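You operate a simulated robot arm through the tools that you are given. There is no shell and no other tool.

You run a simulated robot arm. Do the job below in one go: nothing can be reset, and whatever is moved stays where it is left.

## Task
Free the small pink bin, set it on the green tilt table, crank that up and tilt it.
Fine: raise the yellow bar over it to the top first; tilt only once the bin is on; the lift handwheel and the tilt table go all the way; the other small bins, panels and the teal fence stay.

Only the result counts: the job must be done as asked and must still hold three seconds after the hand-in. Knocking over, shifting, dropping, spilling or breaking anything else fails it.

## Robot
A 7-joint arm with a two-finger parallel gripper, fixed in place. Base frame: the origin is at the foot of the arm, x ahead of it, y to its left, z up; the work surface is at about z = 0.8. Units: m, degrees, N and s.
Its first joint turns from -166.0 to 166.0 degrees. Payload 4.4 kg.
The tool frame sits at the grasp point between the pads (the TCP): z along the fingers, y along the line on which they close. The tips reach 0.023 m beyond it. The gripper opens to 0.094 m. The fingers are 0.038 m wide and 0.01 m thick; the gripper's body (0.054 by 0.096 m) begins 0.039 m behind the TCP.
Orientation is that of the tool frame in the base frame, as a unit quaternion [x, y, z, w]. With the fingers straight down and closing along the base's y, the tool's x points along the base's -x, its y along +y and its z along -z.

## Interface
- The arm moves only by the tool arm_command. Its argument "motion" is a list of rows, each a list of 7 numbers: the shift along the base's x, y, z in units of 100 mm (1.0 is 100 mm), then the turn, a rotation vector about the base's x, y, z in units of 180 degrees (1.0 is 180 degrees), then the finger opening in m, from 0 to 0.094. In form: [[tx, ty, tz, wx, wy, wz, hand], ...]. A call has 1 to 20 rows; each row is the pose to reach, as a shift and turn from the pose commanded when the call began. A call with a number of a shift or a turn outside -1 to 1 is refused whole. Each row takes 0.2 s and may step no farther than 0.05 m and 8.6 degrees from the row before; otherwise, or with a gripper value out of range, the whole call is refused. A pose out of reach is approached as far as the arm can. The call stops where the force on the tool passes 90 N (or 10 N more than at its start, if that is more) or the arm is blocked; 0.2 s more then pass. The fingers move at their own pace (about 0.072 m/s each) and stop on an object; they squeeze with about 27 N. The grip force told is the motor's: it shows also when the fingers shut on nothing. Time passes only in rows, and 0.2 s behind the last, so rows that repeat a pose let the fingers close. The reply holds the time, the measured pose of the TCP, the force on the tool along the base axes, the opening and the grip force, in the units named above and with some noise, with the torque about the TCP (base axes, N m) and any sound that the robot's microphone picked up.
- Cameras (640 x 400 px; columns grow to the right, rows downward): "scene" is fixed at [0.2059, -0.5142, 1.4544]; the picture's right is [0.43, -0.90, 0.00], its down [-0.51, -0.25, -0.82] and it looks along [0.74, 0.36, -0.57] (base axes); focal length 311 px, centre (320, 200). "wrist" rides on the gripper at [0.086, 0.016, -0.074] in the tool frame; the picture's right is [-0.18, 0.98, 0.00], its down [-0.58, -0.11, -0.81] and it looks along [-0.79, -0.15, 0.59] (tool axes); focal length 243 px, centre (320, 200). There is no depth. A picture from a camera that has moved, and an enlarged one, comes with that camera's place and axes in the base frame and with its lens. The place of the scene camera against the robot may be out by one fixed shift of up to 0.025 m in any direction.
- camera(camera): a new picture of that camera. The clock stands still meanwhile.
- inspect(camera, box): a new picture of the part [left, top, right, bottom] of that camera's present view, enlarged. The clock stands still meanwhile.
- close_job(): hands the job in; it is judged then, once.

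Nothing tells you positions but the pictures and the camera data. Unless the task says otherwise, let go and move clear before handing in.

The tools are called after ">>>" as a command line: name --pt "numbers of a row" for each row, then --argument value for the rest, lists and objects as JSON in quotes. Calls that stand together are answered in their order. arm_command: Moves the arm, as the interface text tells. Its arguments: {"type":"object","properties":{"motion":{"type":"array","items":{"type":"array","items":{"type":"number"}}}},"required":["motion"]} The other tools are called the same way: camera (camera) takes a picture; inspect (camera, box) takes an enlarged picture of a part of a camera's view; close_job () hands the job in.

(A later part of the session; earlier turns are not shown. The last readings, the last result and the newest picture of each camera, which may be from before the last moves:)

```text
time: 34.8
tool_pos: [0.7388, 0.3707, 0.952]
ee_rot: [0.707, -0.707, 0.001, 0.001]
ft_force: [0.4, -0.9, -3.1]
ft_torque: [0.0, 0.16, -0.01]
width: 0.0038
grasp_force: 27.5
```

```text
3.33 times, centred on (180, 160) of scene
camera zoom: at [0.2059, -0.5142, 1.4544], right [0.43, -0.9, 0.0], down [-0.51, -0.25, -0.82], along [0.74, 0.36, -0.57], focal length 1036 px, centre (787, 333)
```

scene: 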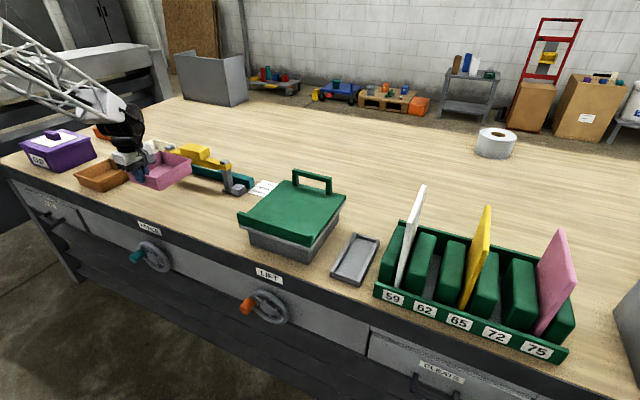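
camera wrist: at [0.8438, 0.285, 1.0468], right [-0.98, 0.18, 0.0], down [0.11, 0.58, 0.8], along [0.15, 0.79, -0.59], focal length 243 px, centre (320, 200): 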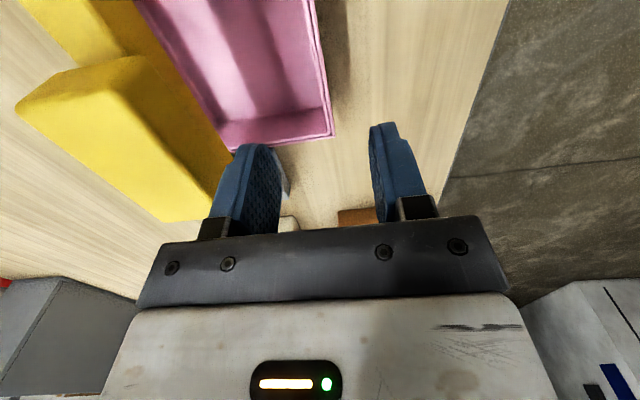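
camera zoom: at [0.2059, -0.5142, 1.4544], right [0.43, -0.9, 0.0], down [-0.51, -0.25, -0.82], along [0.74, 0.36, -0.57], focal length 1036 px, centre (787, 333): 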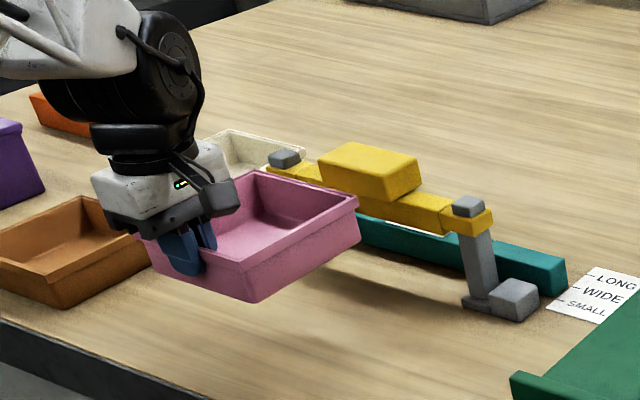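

The bin hangs level and clear. I'll raise it and yaw back by −90° so the gripped wall becomes the bin's left wall, and start moving toward the table.

>>> arm_command --pt "0 0 0.3 0 0 0 0.0" --pt "0 0 0.6 0 0 0 0.0" --pt "0 0 0.9 0 0 0 0.0" --pt "0 0 1.0 0 0 -0.03 0.0" --pt "0 -0.05 1.0 0 0 -0.07 0.0" --pt "0 -0.1 1.0 0 0 -0.11 0.0" --pt "0 -0.15 1.0 0 0 -0.15 0.0" --pt "0 -0.2 1.0 0 0 -0.19 0.0" --pt "0 -0.25 1.0 0 0 -0.23 0.0" --pt "0 -0.3 1.0 0 0 -0.27 0.0" --pt "0 -0.4 1.0 0 0 -0.31 0.0" --pt "0 -0.5 1.0 0 0 -0.35 0.0" --pt "0 -0.6 1.0 0 0 -0.39 0.0" --pt "0 -0.7 1.0 0 0 -0.43 0.0" --pt "0 -0.8 1.0 0 0 -0.47 0.0" --pt "0 -0.9 1.0 0 0 -0.5 0.0" --pt "0 -1.0 1.0 0 0 -0.5 0.0"

>>> camera --camera "scene"

>>> camera --camera "wrist"

```text
time: 38.4
tool_pos: [0.7385, 0.272, 1.0525]
ee_rot: [0.0, 1.0, 0.0, -0.001]
ft_force: [-0.4, -0.4, -3.0]
ft_torque: [0.19, 0.03, -0.01]
width: 0.0041
grasp_force: 26.8
```

```text
taken
```

scene: 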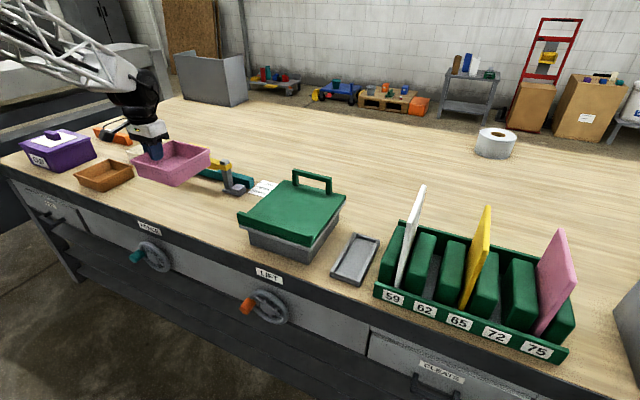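

```text
taken
camera wrist: at [0.653, 0.2878, 1.1284], right [0.18, 0.98, 0.0], down [0.58, -0.11, 0.8], along [0.79, -0.15, -0.59], focal length 243 px, centre (320, 200)
```

wrist: 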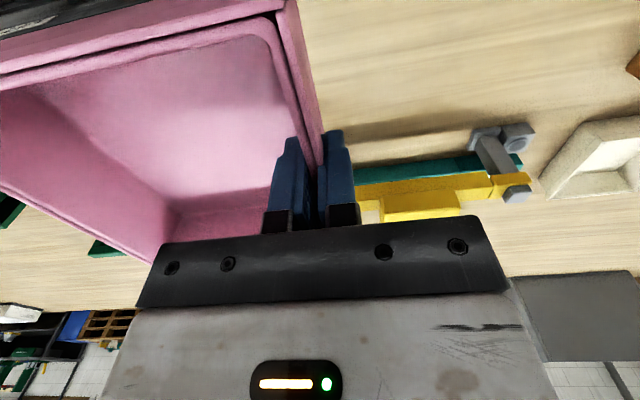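

The bin is held well. Before placing, I'll measure the table's top, lip and handle more precisely.

>>> inspect --camera "scene" --box '[230, 165, 350, 265]'

>>> inspect --camera "scene" --box '[230, 200, 300, 270]'

```text
4.00 times, centred on (290, 215) of scene
camera zoom: at [0.2059, -0.5142, 1.4544], right [0.43, -0.9, 0.0], down [-0.51, -0.25, -0.82], along [0.74, 0.36, -0.57], focal length 1243 px, centre (440, 140)
```

zoom: 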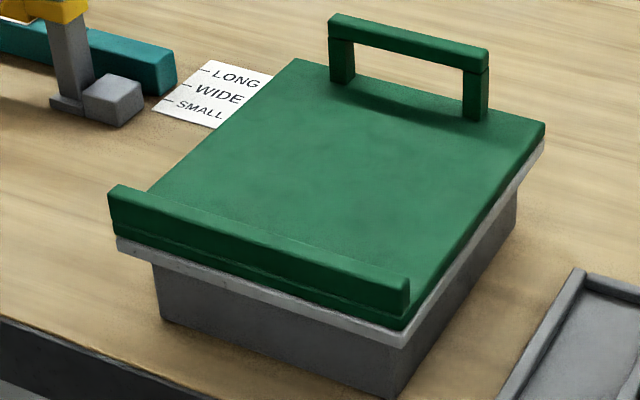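

```text
5.71 times, centred on (265, 235) of scene
camera zoom: at [0.2059, -0.5142, 1.4544], right [0.43, -0.9, 0.0], down [-0.51, -0.25, -0.82], along [0.74, 0.36, -0.57], focal length 1776 px, centre (634, 0)
```

zoom: 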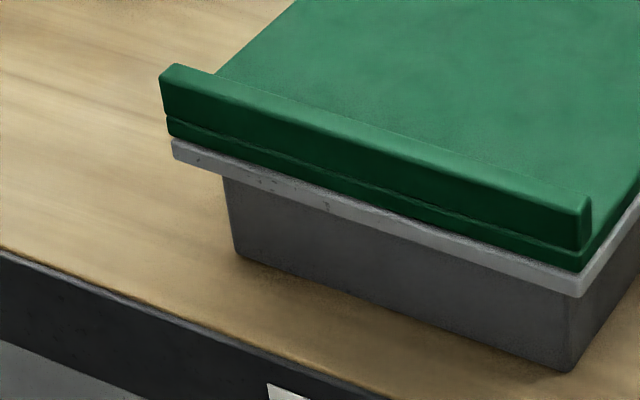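

The table top is about x 0.733–0.986, y −0.232–0.0, surface z≈0.89–0.90, with a lip at the near edge. I'll carry the bin at height to (0.8265, −0.0455), putting its centre about over the table centre and near the lip.

>>> arm_command --pt "0.15 -0.3 0 0 0 0 0.0" --pt "0.3 -0.6 0 0 0 0 0.0" --pt "0.4 -0.9 0 0 0 0 0.0" --pt "0.4 -1.0 0 0 0 0 0.0"

>>> arm_command --pt "0.15 -0.3 0 0 0 0 0.0" --pt "0.3 -0.6 0 0 0 0 0.0" --pt "0.4 -0.9 0 0 0 0 0.0" --pt "0.4 -1.0 0 0 0 0 0.0"

>>> arm_command --pt "0.07 -0.3 0 0 0 0 0.0" --pt "0.07 -0.6 0 0 0 0 0.0" --pt "0.07 -0.9 0 0 0 0 0.0" --pt "0.07 -1.0 0 0 0 0 0.0"

>>> arm_command --pt "0.0 -0.17 0 0 0 0 0.0" --pt "0.0 -0.17 0 0 0 0 0.0"

>>> camera --camera "scene"

>>> camera --camera "wrist"

```text
time: 39.4
tool_pos: [0.7808, 0.1717, 1.0536]
ee_rot: [0.0, 1.0, 0.001, -0.002]
ft_force: [-0.2, 0.3, -2.1]
ft_torque: [0.19, -0.02, 0.0]
width: 0.0037
grasp_force: 27.2
```

```text
time: 40.4
tool_pos: [0.8198, 0.0695, 1.0522]
ee_rot: [-0.001, 1.0, 0.0, -0.002]
ft_force: [1.3, 0.0, -1.5]
ft_torque: [0.16, -0.02, -0.02]
width: 0.0037
grasp_force: 27.2
```

```text
time: 41.4
tool_pos: [0.8265, -0.03, 1.053]
ee_rot: [-0.001, 1.0, 0.0, -0.002]
ft_force: [-0.5, -0.5, -2.6]
ft_torque: [0.16, 0.03, 0.02]
width: 0.004
grasp_force: 27.1
```

```text
time: 42.0
tool_pos: [0.8249, -0.0452, 1.0524]
ee_rot: [0.0, 1.0, 0.0, -0.002]
ft_force: [0.5, 0.1, -3.4]
ft_torque: [0.17, 0.0, -0.02]
width: 0.0035
grasp_force: 26.9
```

```text
taken
```

scene: 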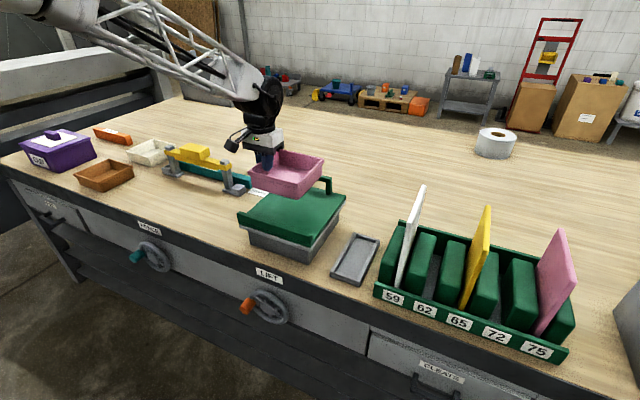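

```text
taken
camera wrist: at [0.7398, -0.0298, 1.1286], right [0.18, 0.98, 0.0], down [0.58, -0.11, 0.8], along [0.79, -0.15, -0.59], focal length 243 px, centre (320, 200)
```

wrist: 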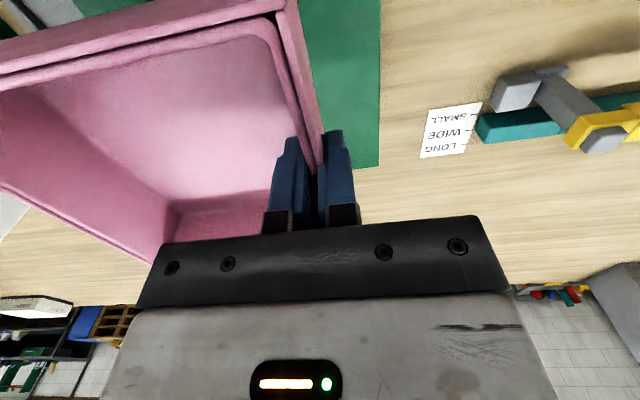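

The bin is over the table. I'll lower it and check clearance from the lip.

>>> arm_command --pt "0.0 0 -0.2 0 0 0 0.0" --pt "0.0 0 -0.4 0 0 0 0.0" --pt "0.0 0 -0.6 0 0 0 0.0" --pt "0.0 0 -0.75 0 0 0 0.0" --pt "0.0 0 -0.8 0 0 0 0.0"

>>> inspect --camera "scene" --box '[230, 140, 350, 265]'

```text
time: 43.2
tool_pos: [0.8253, -0.0452, 0.9724]
ee_rot: [0.0, 1.0, 0.0, 0.0]
ft_force: [-0.5, -0.4, -1.8]
ft_torque: [0.19, 0.01, 0.03]
width: 0.0041
grasp_force: 26.7
```

```text
3.20 times, centred on (290, 202) of scene
camera zoom: at [0.2059, -0.5142, 1.4544], right [0.43, -0.9, 0.0], down [-0.51, -0.25, -0.82], along [0.74, 0.36, -0.57], focal length 995 px, centre (416, 192)
```

zoom: 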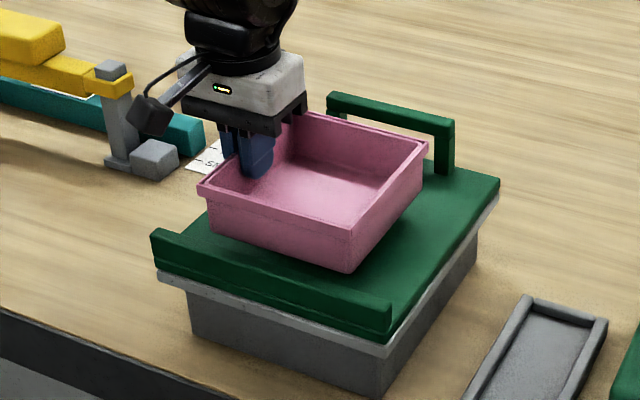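

Clear of lip and handle. I'll lower gently until the load comes off.

>>> arm_command --pt "0.0 0 -0.08 0 0 0 0.0" --pt "0.0 0 -0.16 0 0 0 0.0" --pt "0.0 0 -0.24 0 0 0 0.0" --pt "0.0 0 -0.28 0 0 0 0.0"

>>> inspect --camera "scene" --box '[230, 140, 350, 265]'

```text
time: 44.2
tool_pos: [0.8256, -0.044, 0.9444]
ee_rot: [0.0, 1.0, 0.0, -0.001]
ft_force: [0.8, -1.2, -1.9]
ft_torque: [0.16, -0.01, 0.02]
width: 0.0037
grasp_force: 27.1
```

```text
3.20 times, centred on (290, 202) of scene
camera zoom: at [0.2059, -0.5142, 1.4544], right [0.43, -0.9, 0.0], down [-0.51, -0.25, -0.82], along [0.74, 0.36, -0.57], focal length 995 px, centre (416, 192)
```

zoom: 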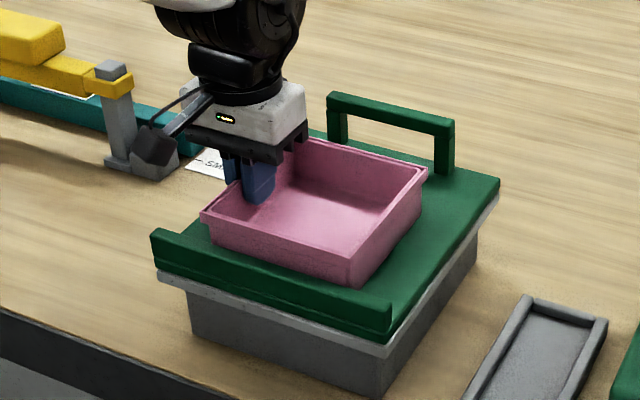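

Nearly there; continuing in 2 mm steps until contact.

>>> arm_command --pt "0.0 0 -0.02 0 0 0 0.0" --pt "0.0 0 -0.04 0 0 0 0.0" --pt "0.0 0 -0.06 0 0 0 0.0"

>>> inspect --camera "scene" --box '[230, 140, 350, 265]'

```text
time: 45.0
tool_pos: [0.8266, -0.0448, 0.941]
ee_rot: [0.001, 1.0, -0.001, -0.001]
ft_force: [5.6, -3.9, 24.2]
ft_torque: [-0.04, -0.11, 0.04]
width: 0.0039
grasp_force: 26.9
```

```text
3.20 times, centred on (290, 202) of scene
camera zoom: at [0.2059, -0.5142, 1.4544], right [0.43, -0.9, 0.0], down [-0.51, -0.25, -0.82], along [0.74, 0.36, -0.57], focal length 995 px, centre (416, 192)
```

zoom: 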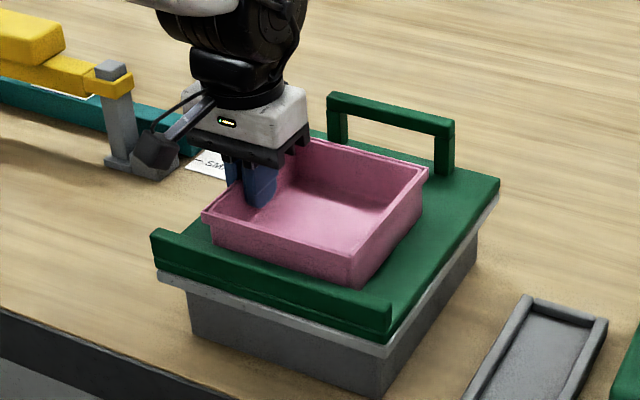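

The bin rests on the table (surface z≈0.897). With a light hold I'll slide it toward the near lip so it won't slide on tilting.

>>> arm_command --pt "0.0 0 0.02 0 0 0 0.0" --pt "-0.03 0 0.02 0 0 0 0.0" --pt "-0.06 0 0.02 0 0 0 0.0" --pt "-0.08 0 0.02 0 0 0 0.0"

>>> inspect --camera "scene" --box '[230, 165, 330, 255]'

```text
time: 46.0
tool_pos: [0.8176, -0.0439, 0.9409]
ee_rot: [0.0, 1.0, 0.0, -0.001]
ft_force: [25.3, -4.6, 0.7]
ft_torque: [0.02, -0.31, 0.28]
width: 0.0036
grasp_force: 27.4
```

```text
4.44 times, centred on (280, 210) of scene
camera zoom: at [0.2059, -0.5142, 1.4544], right [0.43, -0.9, 0.0], down [-0.51, -0.25, -0.82], along [0.74, 0.36, -0.57], focal length 1382 px, centre (498, 156)
```

zoom: 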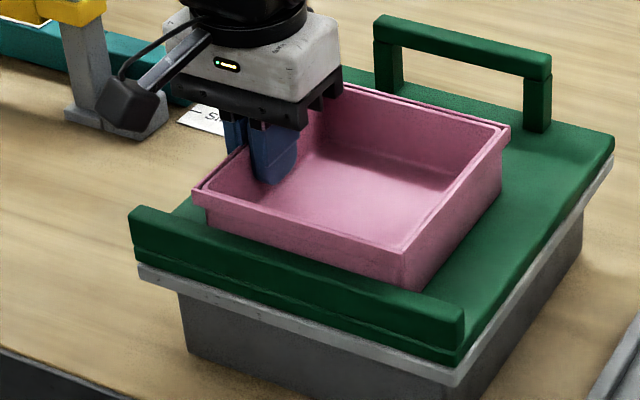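

Fx 25 N indicates contact with the lip. I'll ease off by 1 mm and release.

>>> arm_command --pt "0.01 0 0.0 0 0 0 0.0" --pt "0.01 0 0.0 0 0 0 0.0"

>>> arm_command --pt "0.0 0 0.0 0 0 0 0.04" --pt "0.0 0 0.0 0 0 0 0.04" --pt "0.0 0 0.0 0 0 0 0.04" --pt "0.0 0 0.2 0 0 0 0.04" --pt "0.0 0 0.5 0 0 0 0.04" --pt "0.0 0 0.8 0 0 0 0.04" --pt "0.0 0 1.0 0 0 0 0.04"

>>> inspect --camera "scene" --box '[230, 140, 350, 265]'

>>> camera --camera "wrist"

```text
time: 46.6
tool_pos: [0.8179, -0.0442, 0.9404]
ee_rot: [-0.001, 1.0, 0.0, -0.001]
ft_force: [12.1, -5.7, 4.7]
ft_torque: [0.03, 0.13, 0.31]
width: 0.0037
grasp_force: 27.1
```

```text
time: 48.2
tool_pos: [0.818, -0.0465, 1.0406]
ee_rot: [0.0, 1.0, 0.0, -0.002]
ft_force: [0.1, 0.7, -0.6]
ft_torque: [0.03, -0.02, -0.04]
width: 0.0399
grasp_force: 0.0
```

```text
3.20 times, centred on (290, 202) of scene
camera zoom: at [0.2059, -0.5142, 1.4544], right [0.43, -0.9, 0.0], down [-0.51, -0.25, -0.82], along [0.74, 0.36, -0.57], focal length 995 px, centre (416, 192)
```

zoom: 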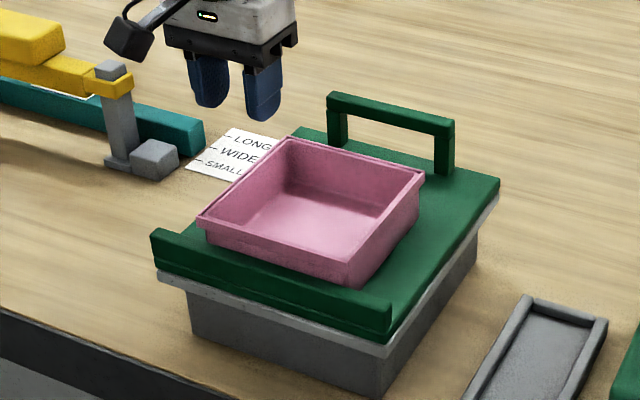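

```text
taken
camera wrist: at [0.732, -0.0299, 1.1161], right [0.18, 0.98, 0.0], down [0.58, -0.11, 0.8], along [0.79, -0.15, -0.59], focal length 243 px, centre (320, 200)
```

wrist: 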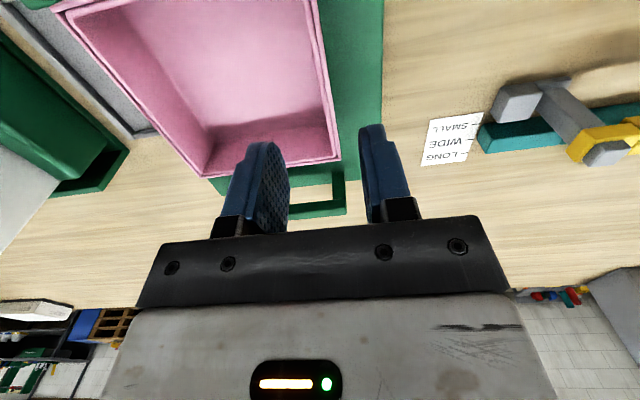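

The bin sits squarely on the table against the lip. Next is the LIFT handwheel on the bench's front; I'll retreat toward the base and look at it with the wrist camera.

>>> arm_command --pt "-0.4 -0.1 0 0 0 0 0.094" --pt "-0.8 -0.2 0 0 0 0 0.094" --pt "-1.0 -0.3 0 0 0 0 0.094"

>>> arm_command --pt "-0.4 -0.1 0 0 0 0 0.094" --pt "-0.8 -0.2 0 0 0 0 0.094" --pt "-1.0 -0.3 0 0 0 0 0.094"

>>> arm_command --pt "-0.4 -0.05 0 0 0 0 0.094" --pt "-0.8 -0.1 0 0 0 0 0.094" --pt "-1.0 -0.15 0 0 0 0 0.094"

>>> arm_command --pt "-0.4 0 -0.2 0 0 0 0.094" --pt "-0.8 0 -0.4 0 0 0 0.094" --pt "-1.0 0 -0.7 0 0 0 0.094" --pt "-1.0 0 -1.0 0 0 0 0.094"

>>> camera --camera "wrist"

>>> camera --camera "scene"

```text
time: 49.0
tool_pos: [0.7186, -0.0752, 1.0417]
ee_rot: [-0.001, 1.0, 0.0, -0.002]
ft_force: [0.1, -0.1, 0.1]
ft_torque: [0.03, -0.03, -0.02]
width: 0.0941
grasp_force: 0.0
```

```text
time: 49.8
tool_pos: [0.6188, -0.105, 1.0402]
ee_rot: [-0.001, 1.0, 0.0, -0.002]
ft_force: [-0.7, 0.9, -0.2]
ft_torque: [-0.02, -0.03, 0.01]
width: 0.0938
grasp_force: 0.0
```

```text
time: 50.6
tool_pos: [0.5179, -0.1186, 1.0384]
ee_rot: [-0.001, 1.0, 0.001, -0.001]
ft_force: [0.1, 0.8, -0.9]
ft_torque: [0.01, 0.02, -0.01]
width: 0.094
grasp_force: 0.1
```

```text
time: 51.6
tool_pos: [0.4195, -0.1192, 0.9402]
ee_rot: [0.001, 1.0, -0.001, -0.001]
ft_force: [0.0, 0.1, 0.1]
ft_torque: [0.0, 0.01, 0.04]
width: 0.0939
grasp_force: 0.0
```

```text
taken
camera wrist: at [0.3339, -0.1031, 1.0158], right [0.18, 0.98, 0.0], down [0.58, -0.11, 0.81], along [0.79, -0.15, -0.59], focal length 243 px, centre (320, 200)
```

wrist: 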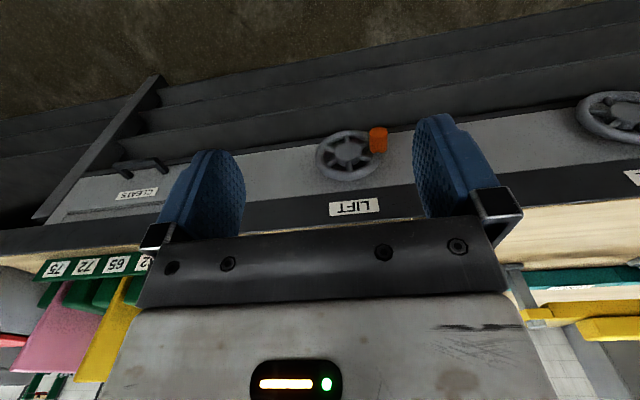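

```text
taken
```

scene: 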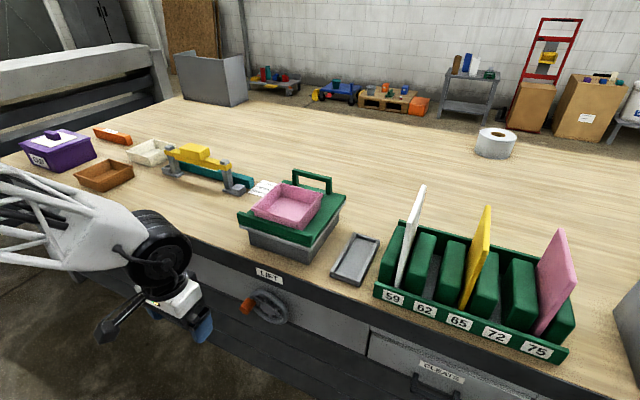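

The LIFT wheel with its orange knob is visible between the fingers. I'll enlarge both views to measure wheel centre, radius and knob.

>>> inspect --camera "wrist" --box '[290, 100, 430, 220]'

>>> inspect --camera "scene" --box '[225, 260, 305, 335]'

```text
3.33 times, centred on (360, 160) of wrist
camera zoom: at [0.3339, -0.1031, 1.0158], right [0.18, 0.98, 0.0], down [0.58, -0.11, 0.81], along [0.79, -0.15, -0.59], focal length 809 px, centre (187, 333)
```

zoom: 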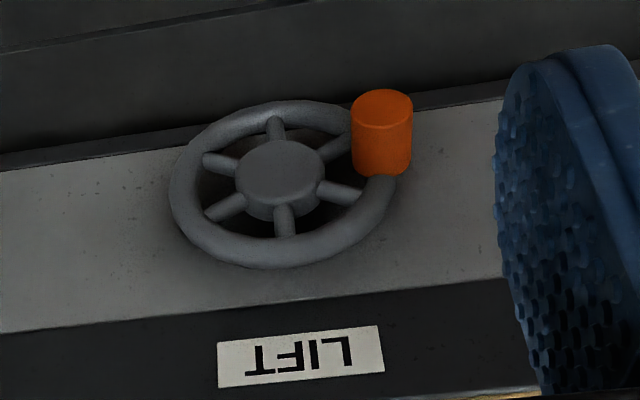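

```text
5.33 times, centred on (265, 298) of scene
camera zoom: at [0.2059, -0.5142, 1.4544], right [0.43, -0.9, 0.0], down [-0.51, -0.25, -0.82], along [0.74, 0.36, -0.57], focal length 1658 px, centre (613, -320)
```

zoom: 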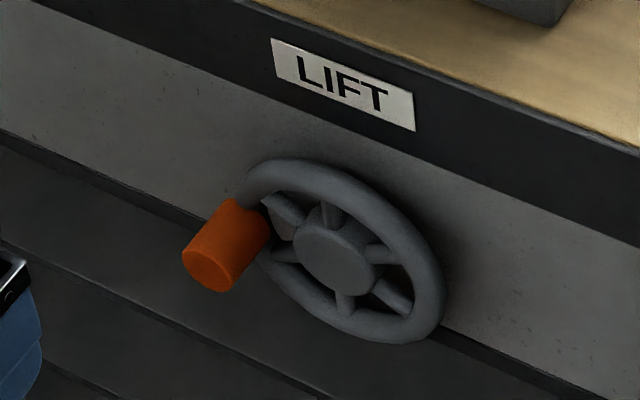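

The wheel hub is at about (0.669, −0.110, 0.652), radius ≈0.06, with the orange knob (≈32 mm diameter) at its left: axis y≈−0.051, z≈0.647, x 0.633–0.672. I'll pitch the tool 45° forward so the hand stays clear of wheel and bench edge.

>>> arm_command --pt "0 0.1 -0.1 0 -0.04 0 0.06" --pt "0 0.2 -0.2 0 -0.08 0 0.06" --pt "0 0.3 -0.3 0 -0.12 0 0.06" --pt "0 0.4 -0.4 0 -0.16 0 0.06" --pt "0 0.5 -0.6 0 -0.2 0 0.06" --pt "0 0.6 -0.8 0 -0.24 0 0.06" --pt "0 0.695 -1.0 0 -0.25 0 0.06"

>>> arm_command --pt "0.1 0 -0.3 0 0 0 0.06" --pt "0.2 0 -0.6 0 0 0 0.06" --pt "0.4 0 -0.9 0 0 0 0.06" --pt "0.6 0 -1.0 0 0 0 0.06" --pt "0.6 0 -1.0 0 0 0 0.06"

>>> camera --camera "wrist"

>>> camera --camera "scene"

```text
time: 53.4
tool_pos: [0.3911, -0.0456, 0.7499]
ee_rot: [0.008, 0.961, 0.02, 0.276]
ft_force: [0.2, -0.4, 0.3]
ft_torque: [0.04, 0.02, -0.03]
width: 0.0599
grasp_force: 0.1
stopped in row 7: the arm was blocked; the commanded pose is now the measured one
```

```text
time: 54.6
tool_pos: [0.4488, -0.0455, 0.6505]
ee_rot: [0.007, 0.961, 0.018, 0.275]
ft_force: [0.5, -0.4, 0.4]
ft_torque: [-0.02, -0.03, 0.03]
width: 0.06
grasp_force: 0.1
```

```text
taken
camera wrist: at [0.3378, -0.0295, 0.6686], right [0.16, 0.98, 0.14], down [0.07, -0.15, 0.99], along [0.98, -0.15, -0.09], focal length 243 px, centre (320, 200)
```

wrist: 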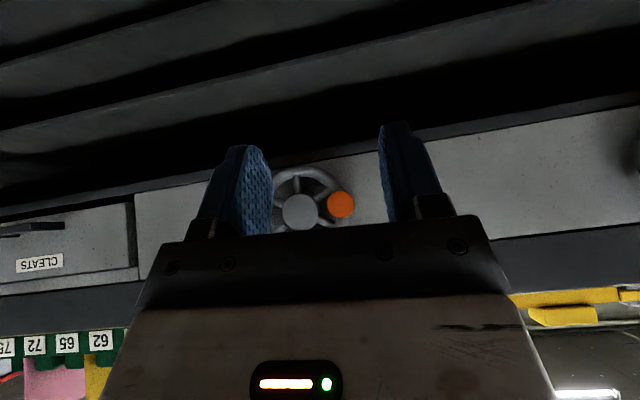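

```text
taken
```

scene: 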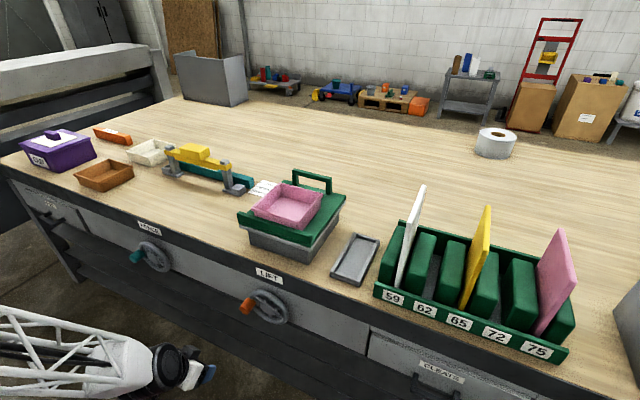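

The 45° pitch was blocked that close to the base (it reached 32°). I'll move forward first, then finish the pitch and straighten the small roll.

>>> arm_command --pt "0.3 0 0 0 0 0 0.06" --pt "0.6 0 0 0 0 0 0.06" --pt "0.8 0 0 0 0 0 0.06" --pt "1.0 0 0 0 0 0 0.06" --pt "1.0 0 0 -0.003 -0.018 0 0.06" --pt "1.0 0 0 -0.006 -0.036 0.0005 0.06" --pt "1.0 0 0 -0.009 -0.054 0.0008 0.06" --pt "1.0 0 0 -0.0124 -0.0726 0.0011 0.06" --pt "1.0 0 0 -0.0124 -0.0726 0.0011 0.06"

>>> camera --camera "wrist"

```text
time: 56.6
tool_pos: [0.5517, -0.0486, 0.6516]
ee_rot: [-0.004, 0.924, 0.008, 0.382]
ft_force: [-0.7, 0.3, 0.4]
ft_torque: [0.02, -0.01, -0.02]
width: 0.0601
grasp_force: 0.0
out of reach, approached as far as the arm can: row 8, 9
```

```text
taken
camera wrist: at [0.4372, -0.0337, 0.6433], right [0.12, 0.98, 0.14], down [-0.16, -0.12, 0.98], along [0.98, -0.14, 0.14], focal length 243 px, centre (320, 200)
```

wrist: 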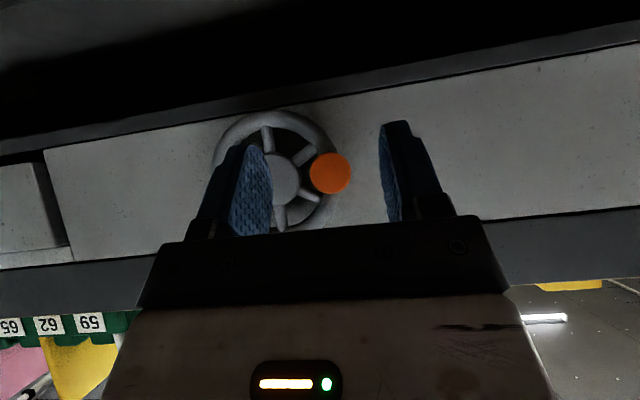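

The knob centre refines to y≈−0.051, z≈0.651, hub y≈−0.1105, so r≈0.06. I'll advance so the fingers straddle the knob, with pitch eased to about 40°.

>>> arm_command --pt "0.2 -0.05 0.01 0 0.01 0 0.06" --pt "0.4 -0.05 0.01 0 0.02 0 0.06" --pt "0.6 -0.05 0.01 0 0.0278 0 0.06" --pt "0.75 -0.05 0.01 0 0.0278 0 0.06" --pt "0.81 -0.05 0.01 0 0.0278 0 0.06" --pt "0.81 -0.05 0.01 0 0.0278 0 0.06"

>>> camera --camera "wrist"

>>> inspect --camera "scene" --box '[180, 240, 320, 350]'

```text
time: 58.0
tool_pos: [0.6306, -0.0536, 0.6507]
ee_rot: [-0.002, 0.94, 0.002, 0.342]
ft_force: [1.0, 0.5, 0.3]
ft_torque: [0.01, -0.03, -0.02]
width: 0.0598
grasp_force: 0.0
```

```text
taken
camera wrist: at [0.5179, -0.0384, 0.6542], right [0.14, 0.98, 0.12], down [-0.07, -0.11, 0.99], along [0.99, -0.14, 0.06], focal length 243 px, centre (320, 200)
```

wrist: 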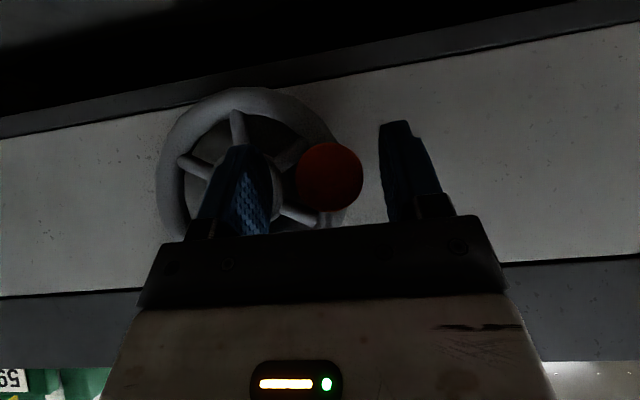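

```text
3.64 times, centred on (250, 295) of scene
camera zoom: at [0.2059, -0.5142, 1.4544], right [0.43, -0.9, 0.0], down [-0.51, -0.25, -0.82], along [0.74, 0.36, -0.57], focal length 1130 px, centre (574, -146)
```

zoom: 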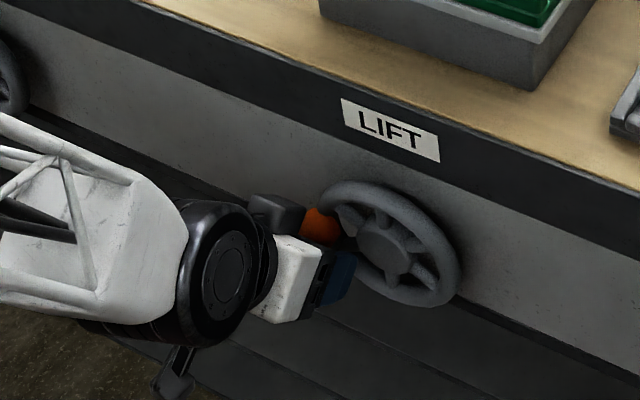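

The fingers straddle the knob. Closing on it.

>>> arm_command --pt "0 0 0 0 0 0 0.03" --pt "0 0 0 0 0 0 0.02" --pt "0 0 0 0 0 0 0.02" --pt "0 0 0 0 0 0 0.02"

```text
time: 59.0
tool_pos: [0.6317, -0.0519, 0.6515]
ee_rot: [-0.002, 0.94, 0.002, 0.342]
ft_force: [4.5, 46.8, -0.3]
ft_torque: [0.08, -0.41, 0.2]
width: 0.0403
grasp_force: 23.0
```

Only the left finger is touching (Fy +47 N), so the knob's centre is a few mm further left. Shifting +y.

>>> arm_command --pt "0 0.02 0 0 0 0 0.02" --pt "0 0.03 0 0 0 0 0.02" --pt "0 0.03 0 0 0 0 0.02"

```text
time: 59.8
tool_pos: [0.6318, -0.0518, 0.6508]
ee_rot: [-0.002, 0.94, 0.002, 0.341]
ft_force: [-9.0, 36.5, 11.8]
ft_torque: [0.28, 0.0, 0.37]
width: 0.0359
grasp_force: 18.3
```

>>> arm_command --pt "0 0.02 0 0 0 0 0.02" --pt "0 0.03 0 0 0 0 0.02" --pt "0 0.03 0 0 0 0 0.02"

>>> camera --camera "wrist"

```text
time: 60.6
tool_pos: [0.6314, -0.0505, 0.6528]
ee_rot: [-0.001, 0.94, 0.002, 0.342]
ft_force: [-1.5, -31.8, 2.0]
ft_torque: [-0.17, -0.37, -0.54]
width: 0.0335
grasp_force: 45.0
```

```text
taken
camera wrist: at [0.5182, -0.0341, 0.6538], right [0.14, 0.98, 0.12], down [-0.07, -0.11, 0.99], along [0.99, -0.15, 0.06], focal length 243 px, centre (320, 200)
```

wrist: 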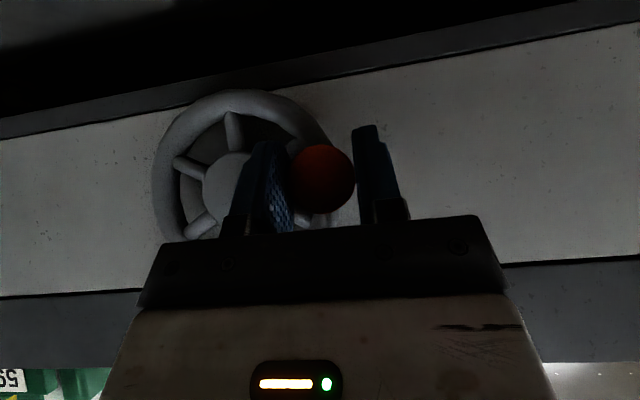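

Both fingers hold the knob now (33.5 mm). I'll balance the side force, then try a small upward (clockwise) turn.

>>> arm_command --pt "0 -0.02 0 0 0 0 0.02" --pt "0 -0.02 0 0 0 0 0.02"

>>> arm_command --pt "0 -0.0023 0.053 0 0 0 0.02" --pt "0 -0.009 0.106 0 0 0 0.02" --pt "0 -0.009 0.106 0 0 0 0.02"

>>> camera --camera "wrist"

>>> inspect --camera "scene" --box '[230, 160, 350, 335]'

```text
time: 61.2
tool_pos: [0.6327, -0.0496, 0.6526]
ee_rot: [-0.002, 0.939, 0.003, 0.343]
ft_force: [-10.9, 0.6, 18.9]
ft_torque: [0.22, 0.31, -0.95]
width: 0.0339
grasp_force: 44.9
```

```text
time: 62.0
tool_pos: [0.6306, -0.051, 0.6611]
ee_rot: [-0.002, 0.939, 0.002, 0.343]
ft_force: [11.9, 52.3, 2.3]
ft_torque: [0.33, 1.06, -0.31]
width: 0.0336
grasp_force: 44.9
```

```text
taken
camera wrist: at [0.5176, -0.0355, 0.6643], right [0.14, 0.98, 0.12], down [-0.07, -0.11, 0.99], along [0.99, -0.14, 0.06], focal length 243 px, centre (320, 200)
```

wrist: 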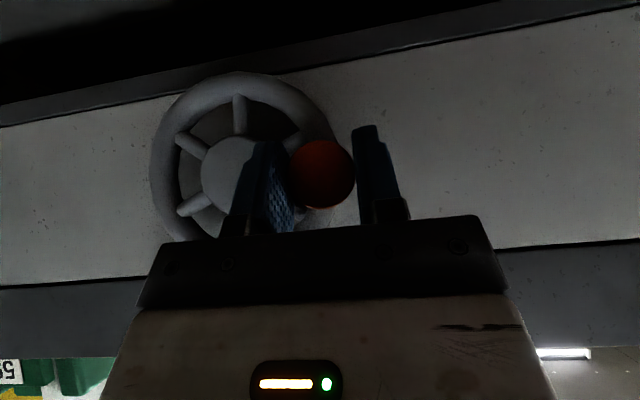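

```text
2.29 times, centred on (290, 248) of scene
camera zoom: at [0.2059, -0.5142, 1.4544], right [0.43, -0.9, 0.0], down [-0.51, -0.25, -0.82], along [0.74, 0.36, -0.57], focal length 710 px, centre (389, 91)
```

zoom: 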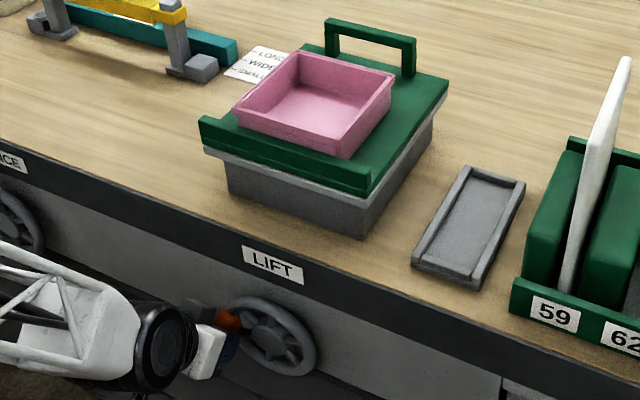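

The knob moves with the gripper, so the wheel turns this way. I'll go on in small arcs, watching the side force.

>>> arm_command --pt "0 -0.005 0.052 0 0 0 0.02" --pt "0 -0.017 0.104 0 0 0 0.02" --pt "0 -0.017 0.104 0 0 0 0.02"

>>> inspect --camera "scene" --box '[230, 160, 350, 335]'

```text
time: 62.8
tool_pos: [0.6314, -0.0542, 0.6723]
ee_rot: [-0.001, 0.94, 0.001, 0.342]
ft_force: [-1.7, 33.2, 5.5]
ft_torque: [0.34, 0.37, 0.51]
width: 0.0352
grasp_force: 17.1
```

```text
2.29 times, centred on (290, 248) of scene
camera zoom: at [0.2059, -0.5142, 1.4544], right [0.43, -0.9, 0.0], down [-0.51, -0.25, -0.82], along [0.74, 0.36, -0.57], focal length 710 px, centre (389, 91)
```

zoom: 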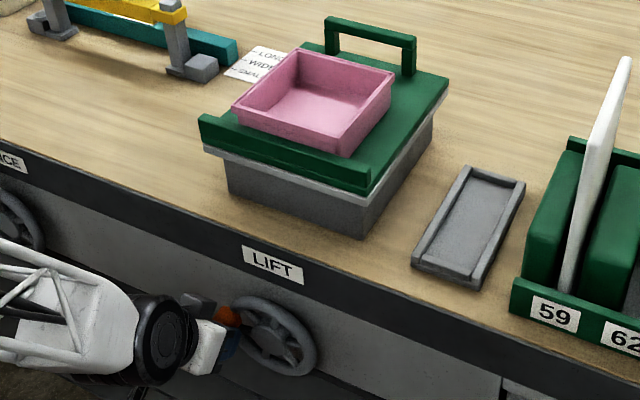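

>>> camera --camera "wrist"

>>> inspect --camera "scene" --box '[225, 260, 305, 335]'

```text
taken
camera wrist: at [0.5176, -0.0376, 0.675], right [0.14, 0.98, 0.12], down [-0.07, -0.11, 0.99], along [0.99, -0.14, 0.06], focal length 243 px, centre (320, 200)
```

wrist: 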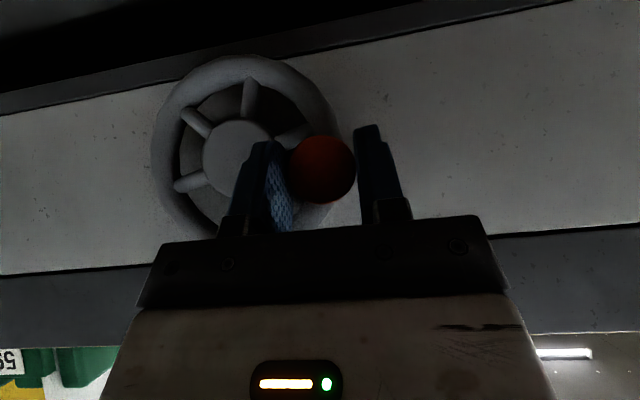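

```text
5.33 times, centred on (265, 298) of scene
camera zoom: at [0.2059, -0.5142, 1.4544], right [0.43, -0.9, 0.0], down [-0.51, -0.25, -0.82], along [0.74, 0.36, -0.57], focal length 1658 px, centre (613, -320)
```

zoom: 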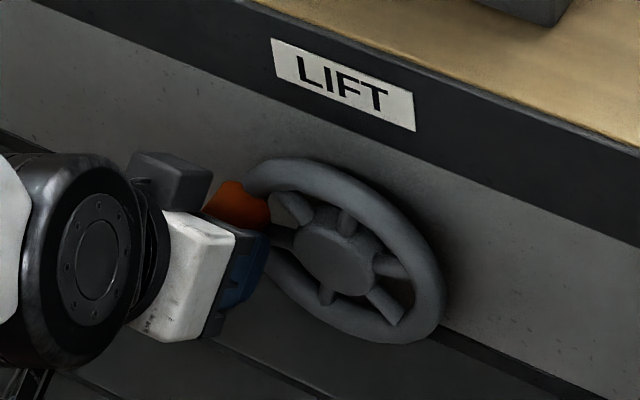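

The knob and spokes have turned about 20°, so the wheel is turning freely. I'll continue the arc to about 60° and check.

>>> arm_command --pt "0 -0.019 0.055 0 0 0 0.02" --pt "0 -0.042 0.106 0 0 0 0.02" --pt "0 -0.071 0.152 0 0 0 0.02" --pt "0 -0.103 0.193 0 0 0 0.02" --pt "0 -0.14 0.233 0 0 0 0.02" --pt "0 -0.178 0.268 0 0 0 0.02" --pt "0 -0.22 0.3 0 0 0 0.02" --pt "0 -0.265 0.329 0 0 0 0.02"

>>> camera --camera "wrist"

>>> inspect --camera "scene" --box '[230, 160, 350, 335]'

```text
time: 64.6
tool_pos: [0.6314, -0.0797, 0.7054]
ee_rot: [0.0, 0.94, 0.002, 0.342]
ft_force: [3.2, 19.8, 7.1]
ft_torque: [0.46, 0.01, -0.38]
width: 0.0337
grasp_force: 44.7
```

```text
taken
camera wrist: at [0.518, -0.0642, 0.708], right [0.14, 0.98, 0.12], down [-0.07, -0.11, 0.99], along [0.99, -0.15, 0.06], focal length 243 px, centre (320, 200)
```

wrist: 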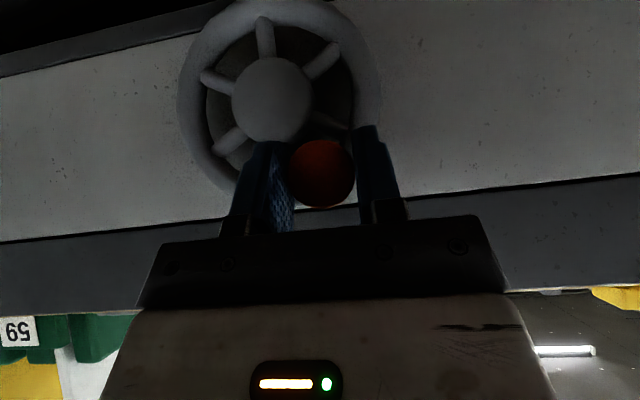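

```text
2.29 times, centred on (290, 248) of scene
camera zoom: at [0.2059, -0.5142, 1.4544], right [0.43, -0.9, 0.0], down [-0.51, -0.25, -0.82], along [0.74, 0.36, -0.57], focal length 710 px, centre (389, 91)
```

zoom: 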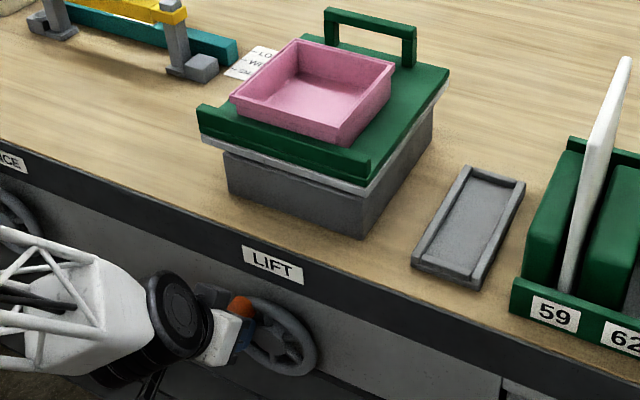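

The table is rising (≈15 mm after 60°), so this is the right direction. Continuing the arc over the top to about 135°.

>>> arm_command --pt "0 -0.07 0.04 0 0 0 0.02" --pt "0 -0.146 0.066 0 0 0 0.02" --pt "0 -0.225 0.082 0 0 0 0.02" --pt "0 -0.305 0.087 0 0 0 0.02" --pt "0 -0.385 0.082 0 0 0 0.02" --pt "0 -0.464 0.066 0 0 0 0.02" --pt "0 -0.54 0.04 0 0 0 0.02" --pt "0 -0.613 0.005 0 0 0 0.02" --pt "0 -0.679 -0.04 0 0 0 0.02" --pt "0 -0.74 -0.093 0 0 0 0.02"

>>> camera --camera "wrist"

>>> inspect --camera "scene" --box '[230, 160, 350, 335]'

```text
time: 66.8
tool_pos: [0.6297, -0.1525, 0.6955]
ee_rot: [-0.002, 0.94, 0.002, 0.342]
ft_force: [0.4, 18.7, 4.4]
ft_torque: [0.65, 0.47, -0.75]
width: 0.0335
grasp_force: 45.5
```

```text
taken
camera wrist: at [0.5174, -0.1372, 0.6981], right [0.14, 0.98, 0.12], down [-0.07, -0.11, 0.99], along [0.99, -0.14, 0.06], focal length 243 px, centre (320, 200)
```

wrist: 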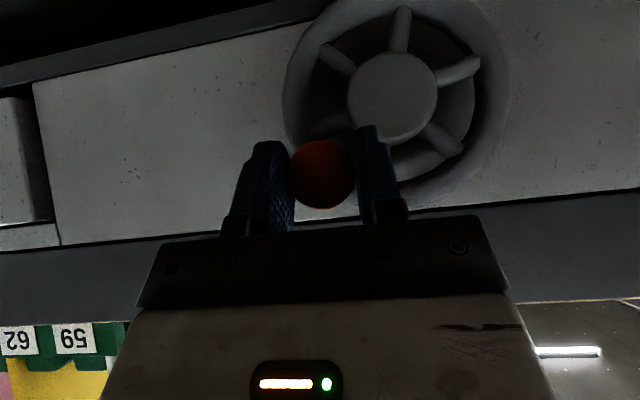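

```text
2.29 times, centred on (290, 248) of scene
camera zoom: at [0.2059, -0.5142, 1.4544], right [0.43, -0.9, 0.0], down [-0.51, -0.25, -0.82], along [0.74, 0.36, -0.57], focal length 710 px, centre (389, 91)
```

zoom: 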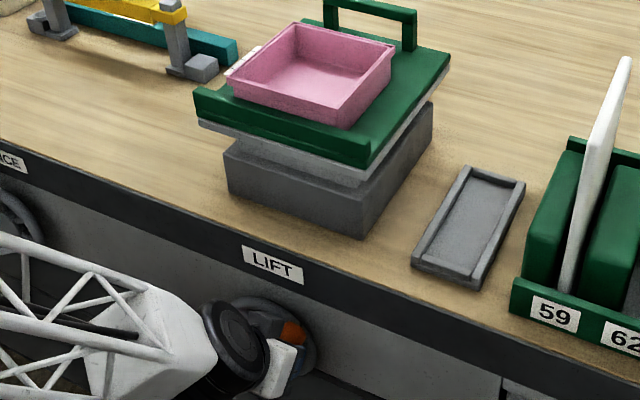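

Turning smoothly; the table keeps rising. Continuing down the far side to about 210°.

>>> arm_command --pt "0 -0.053 -0.071 0 0 0 0.02" --pt "0 -0.098 -0.137 0 0 0 0.02" --pt "0 -0.133 -0.21 0 0 0 0.02" --pt "0 -0.159 -0.286 0 0 0 0.02" --pt "0 -0.175 -0.365 0 0 0 0.02" --pt "0 -0.18 -0.445 0 0 0 0.02" --pt "0 -0.175 -0.535 0 0 0 0.02" --pt "0 -0.159 -0.624 0 0 0 0.02" --pt "0 -0.133 -0.71 0 0 0 0.02" --pt "0 -0.098 -0.782 0 0 0 0.02"

>>> camera --camera "wrist"

>>> inspect --camera "scene" --box '[230, 160, 350, 335]'

```text
time: 69.0
tool_pos: [0.6337, -0.17, 0.6258]
ee_rot: [0.003, 0.939, -0.002, 0.345]
ft_force: [-11.2, -25.7, 5.7]
ft_torque: [0.33, -0.46, 0.18]
width: 0.0335
grasp_force: 45.1
stopped in row 10: the force on the tool passed its limit at 100 N (the readings are from after the stop); the commanded pose is now the measured one
```

```text
taken
camera wrist: at [0.5205, -0.1534, 0.6266], right [0.14, 0.98, 0.12], down [-0.08, -0.11, 0.99], along [0.99, -0.15, 0.06], focal length 243 px, centre (320, 200)
```

wrist: 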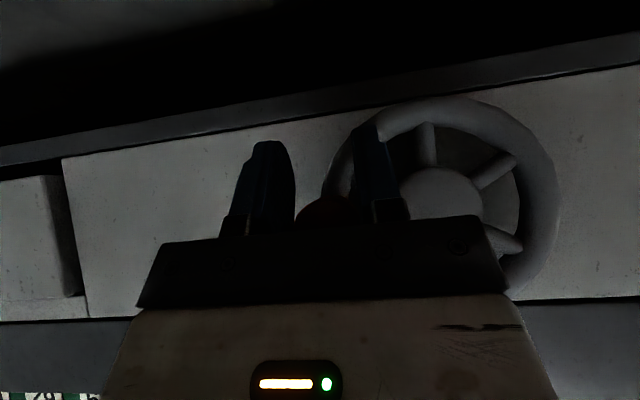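

```text
2.29 times, centred on (290, 248) of scene
camera zoom: at [0.2059, -0.5142, 1.4544], right [0.43, -0.9, 0.0], down [-0.51, -0.25, -0.82], along [0.74, 0.36, -0.57], focal length 710 px, centre (389, 91)
```

zoom: 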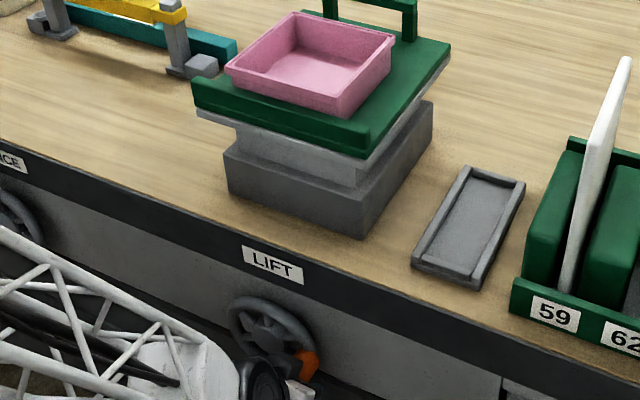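

The knob stopped at 180° while the fingers slipped down, which suggests a hard stop. I'll re-grip centred on the knob and press again to verify it.

>>> arm_command --pt "0 0 0 0 0 0 0.05" --pt "0 0 0 0 0 0 0.05" --pt "0 0.01 0.1 0 0 0 0.05" --pt "0 0.01 0.22 0 0 0 0.05" --pt "0 0.01 0.22 0 0 0 0.05"

>>> camera --camera "wrist"

>>> inspect --camera "scene" --box '[230, 140, 350, 335]'

```text
time: 70.2
tool_pos: [0.6343, -0.1661, 0.647]
ee_rot: [0.001, 0.939, 0.0, 0.345]
ft_force: [-0.1, 0.2, 0.5]
ft_torque: [-0.01, -0.01, 0.0]
width: 0.0499
grasp_force: 0.0
```

```text
taken
camera wrist: at [0.5211, -0.1511, 0.6485], right [0.14, 0.98, 0.12], down [-0.08, -0.11, 0.99], along [0.99, -0.15, 0.06], focal length 243 px, centre (320, 200)
```

wrist: 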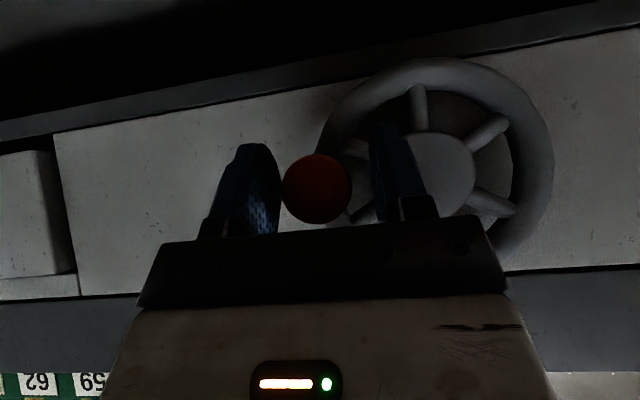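

```text
2.05 times, centred on (290, 238) of scene
camera zoom: at [0.2059, -0.5142, 1.4544], right [0.43, -0.9, 0.0], down [-0.51, -0.25, -0.82], along [0.74, 0.36, -0.57], focal length 638 px, centre (382, 123)
```

zoom: 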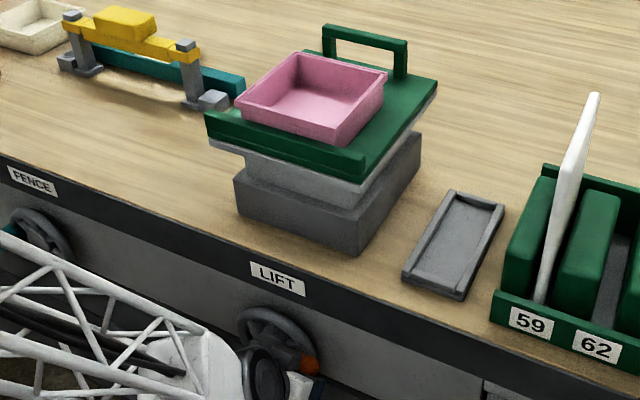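

The table holds height with the knob released. Re-gripping the knob at 180° and pressing down again to confirm the stop.

>>> arm_command --pt "0 -0.025 0.02 0 0 0 0.05" --pt "0 -0.025 0.02 0 0 0 0.02" --pt "0 -0.025 0.02 0 0 0 0.02" --pt "0 -0.025 0.02 0 0 0 0.02" --pt "0 -0.025 0.02 0 0 0 0.02"

>>> arm_command --pt "0 0 -0.03 0 0 0 0.02" --pt "0 0 -0.06 0 0 0 0.02" --pt "0 0 -0.08 0 0 0 0.02"

>>> camera --camera "wrist"

>>> inspect --camera "scene" --box '[230, 140, 350, 335]'

```text
time: 71.4
tool_pos: [0.6344, -0.1705, 0.6479]
ee_rot: [0.003, 0.939, -0.001, 0.344]
ft_force: [3.8, 17.0, -0.4]
ft_torque: [-0.1, 0.01, 0.51]
width: 0.0336
grasp_force: 44.6
```

```text
time: 72.2
tool_pos: [0.6361, -0.1699, 0.6413]
ee_rot: [0.001, 0.938, 0.0, 0.346]
ft_force: [12.7, 46.0, 36.9]
ft_torque: [0.01, -0.63, 0.75]
width: 0.0337
grasp_force: 44.9
```

```text
taken
camera wrist: at [0.5224, -0.1538, 0.6435], right [0.14, 0.98, 0.12], down [-0.08, -0.11, 0.99], along [0.99, -0.15, 0.07], focal length 243 px, centre (320, 200)
```

wrist: 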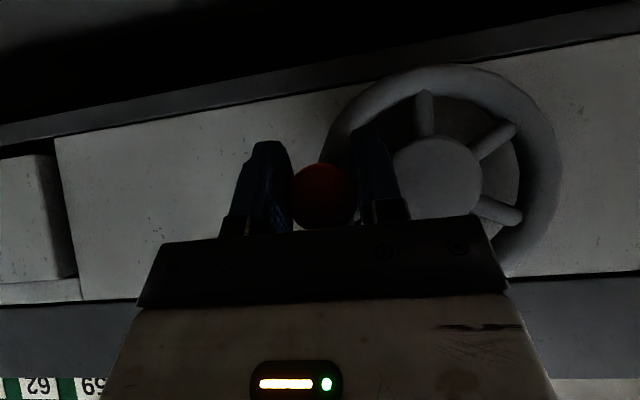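

```text
2.05 times, centred on (290, 238) of scene
camera zoom: at [0.2059, -0.5142, 1.4544], right [0.43, -0.9, 0.0], down [-0.51, -0.25, -0.82], along [0.74, 0.36, -0.57], focal length 638 px, centre (382, 123)
```

zoom: 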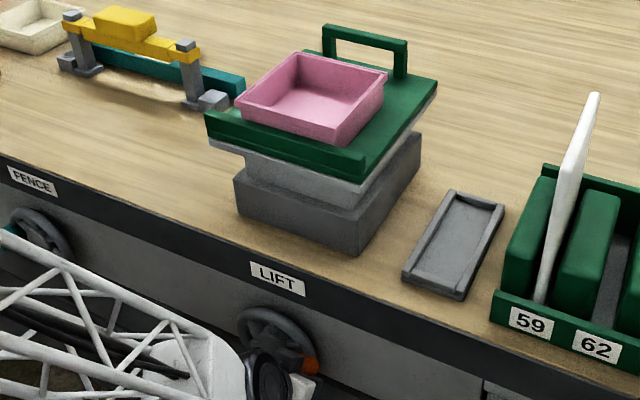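

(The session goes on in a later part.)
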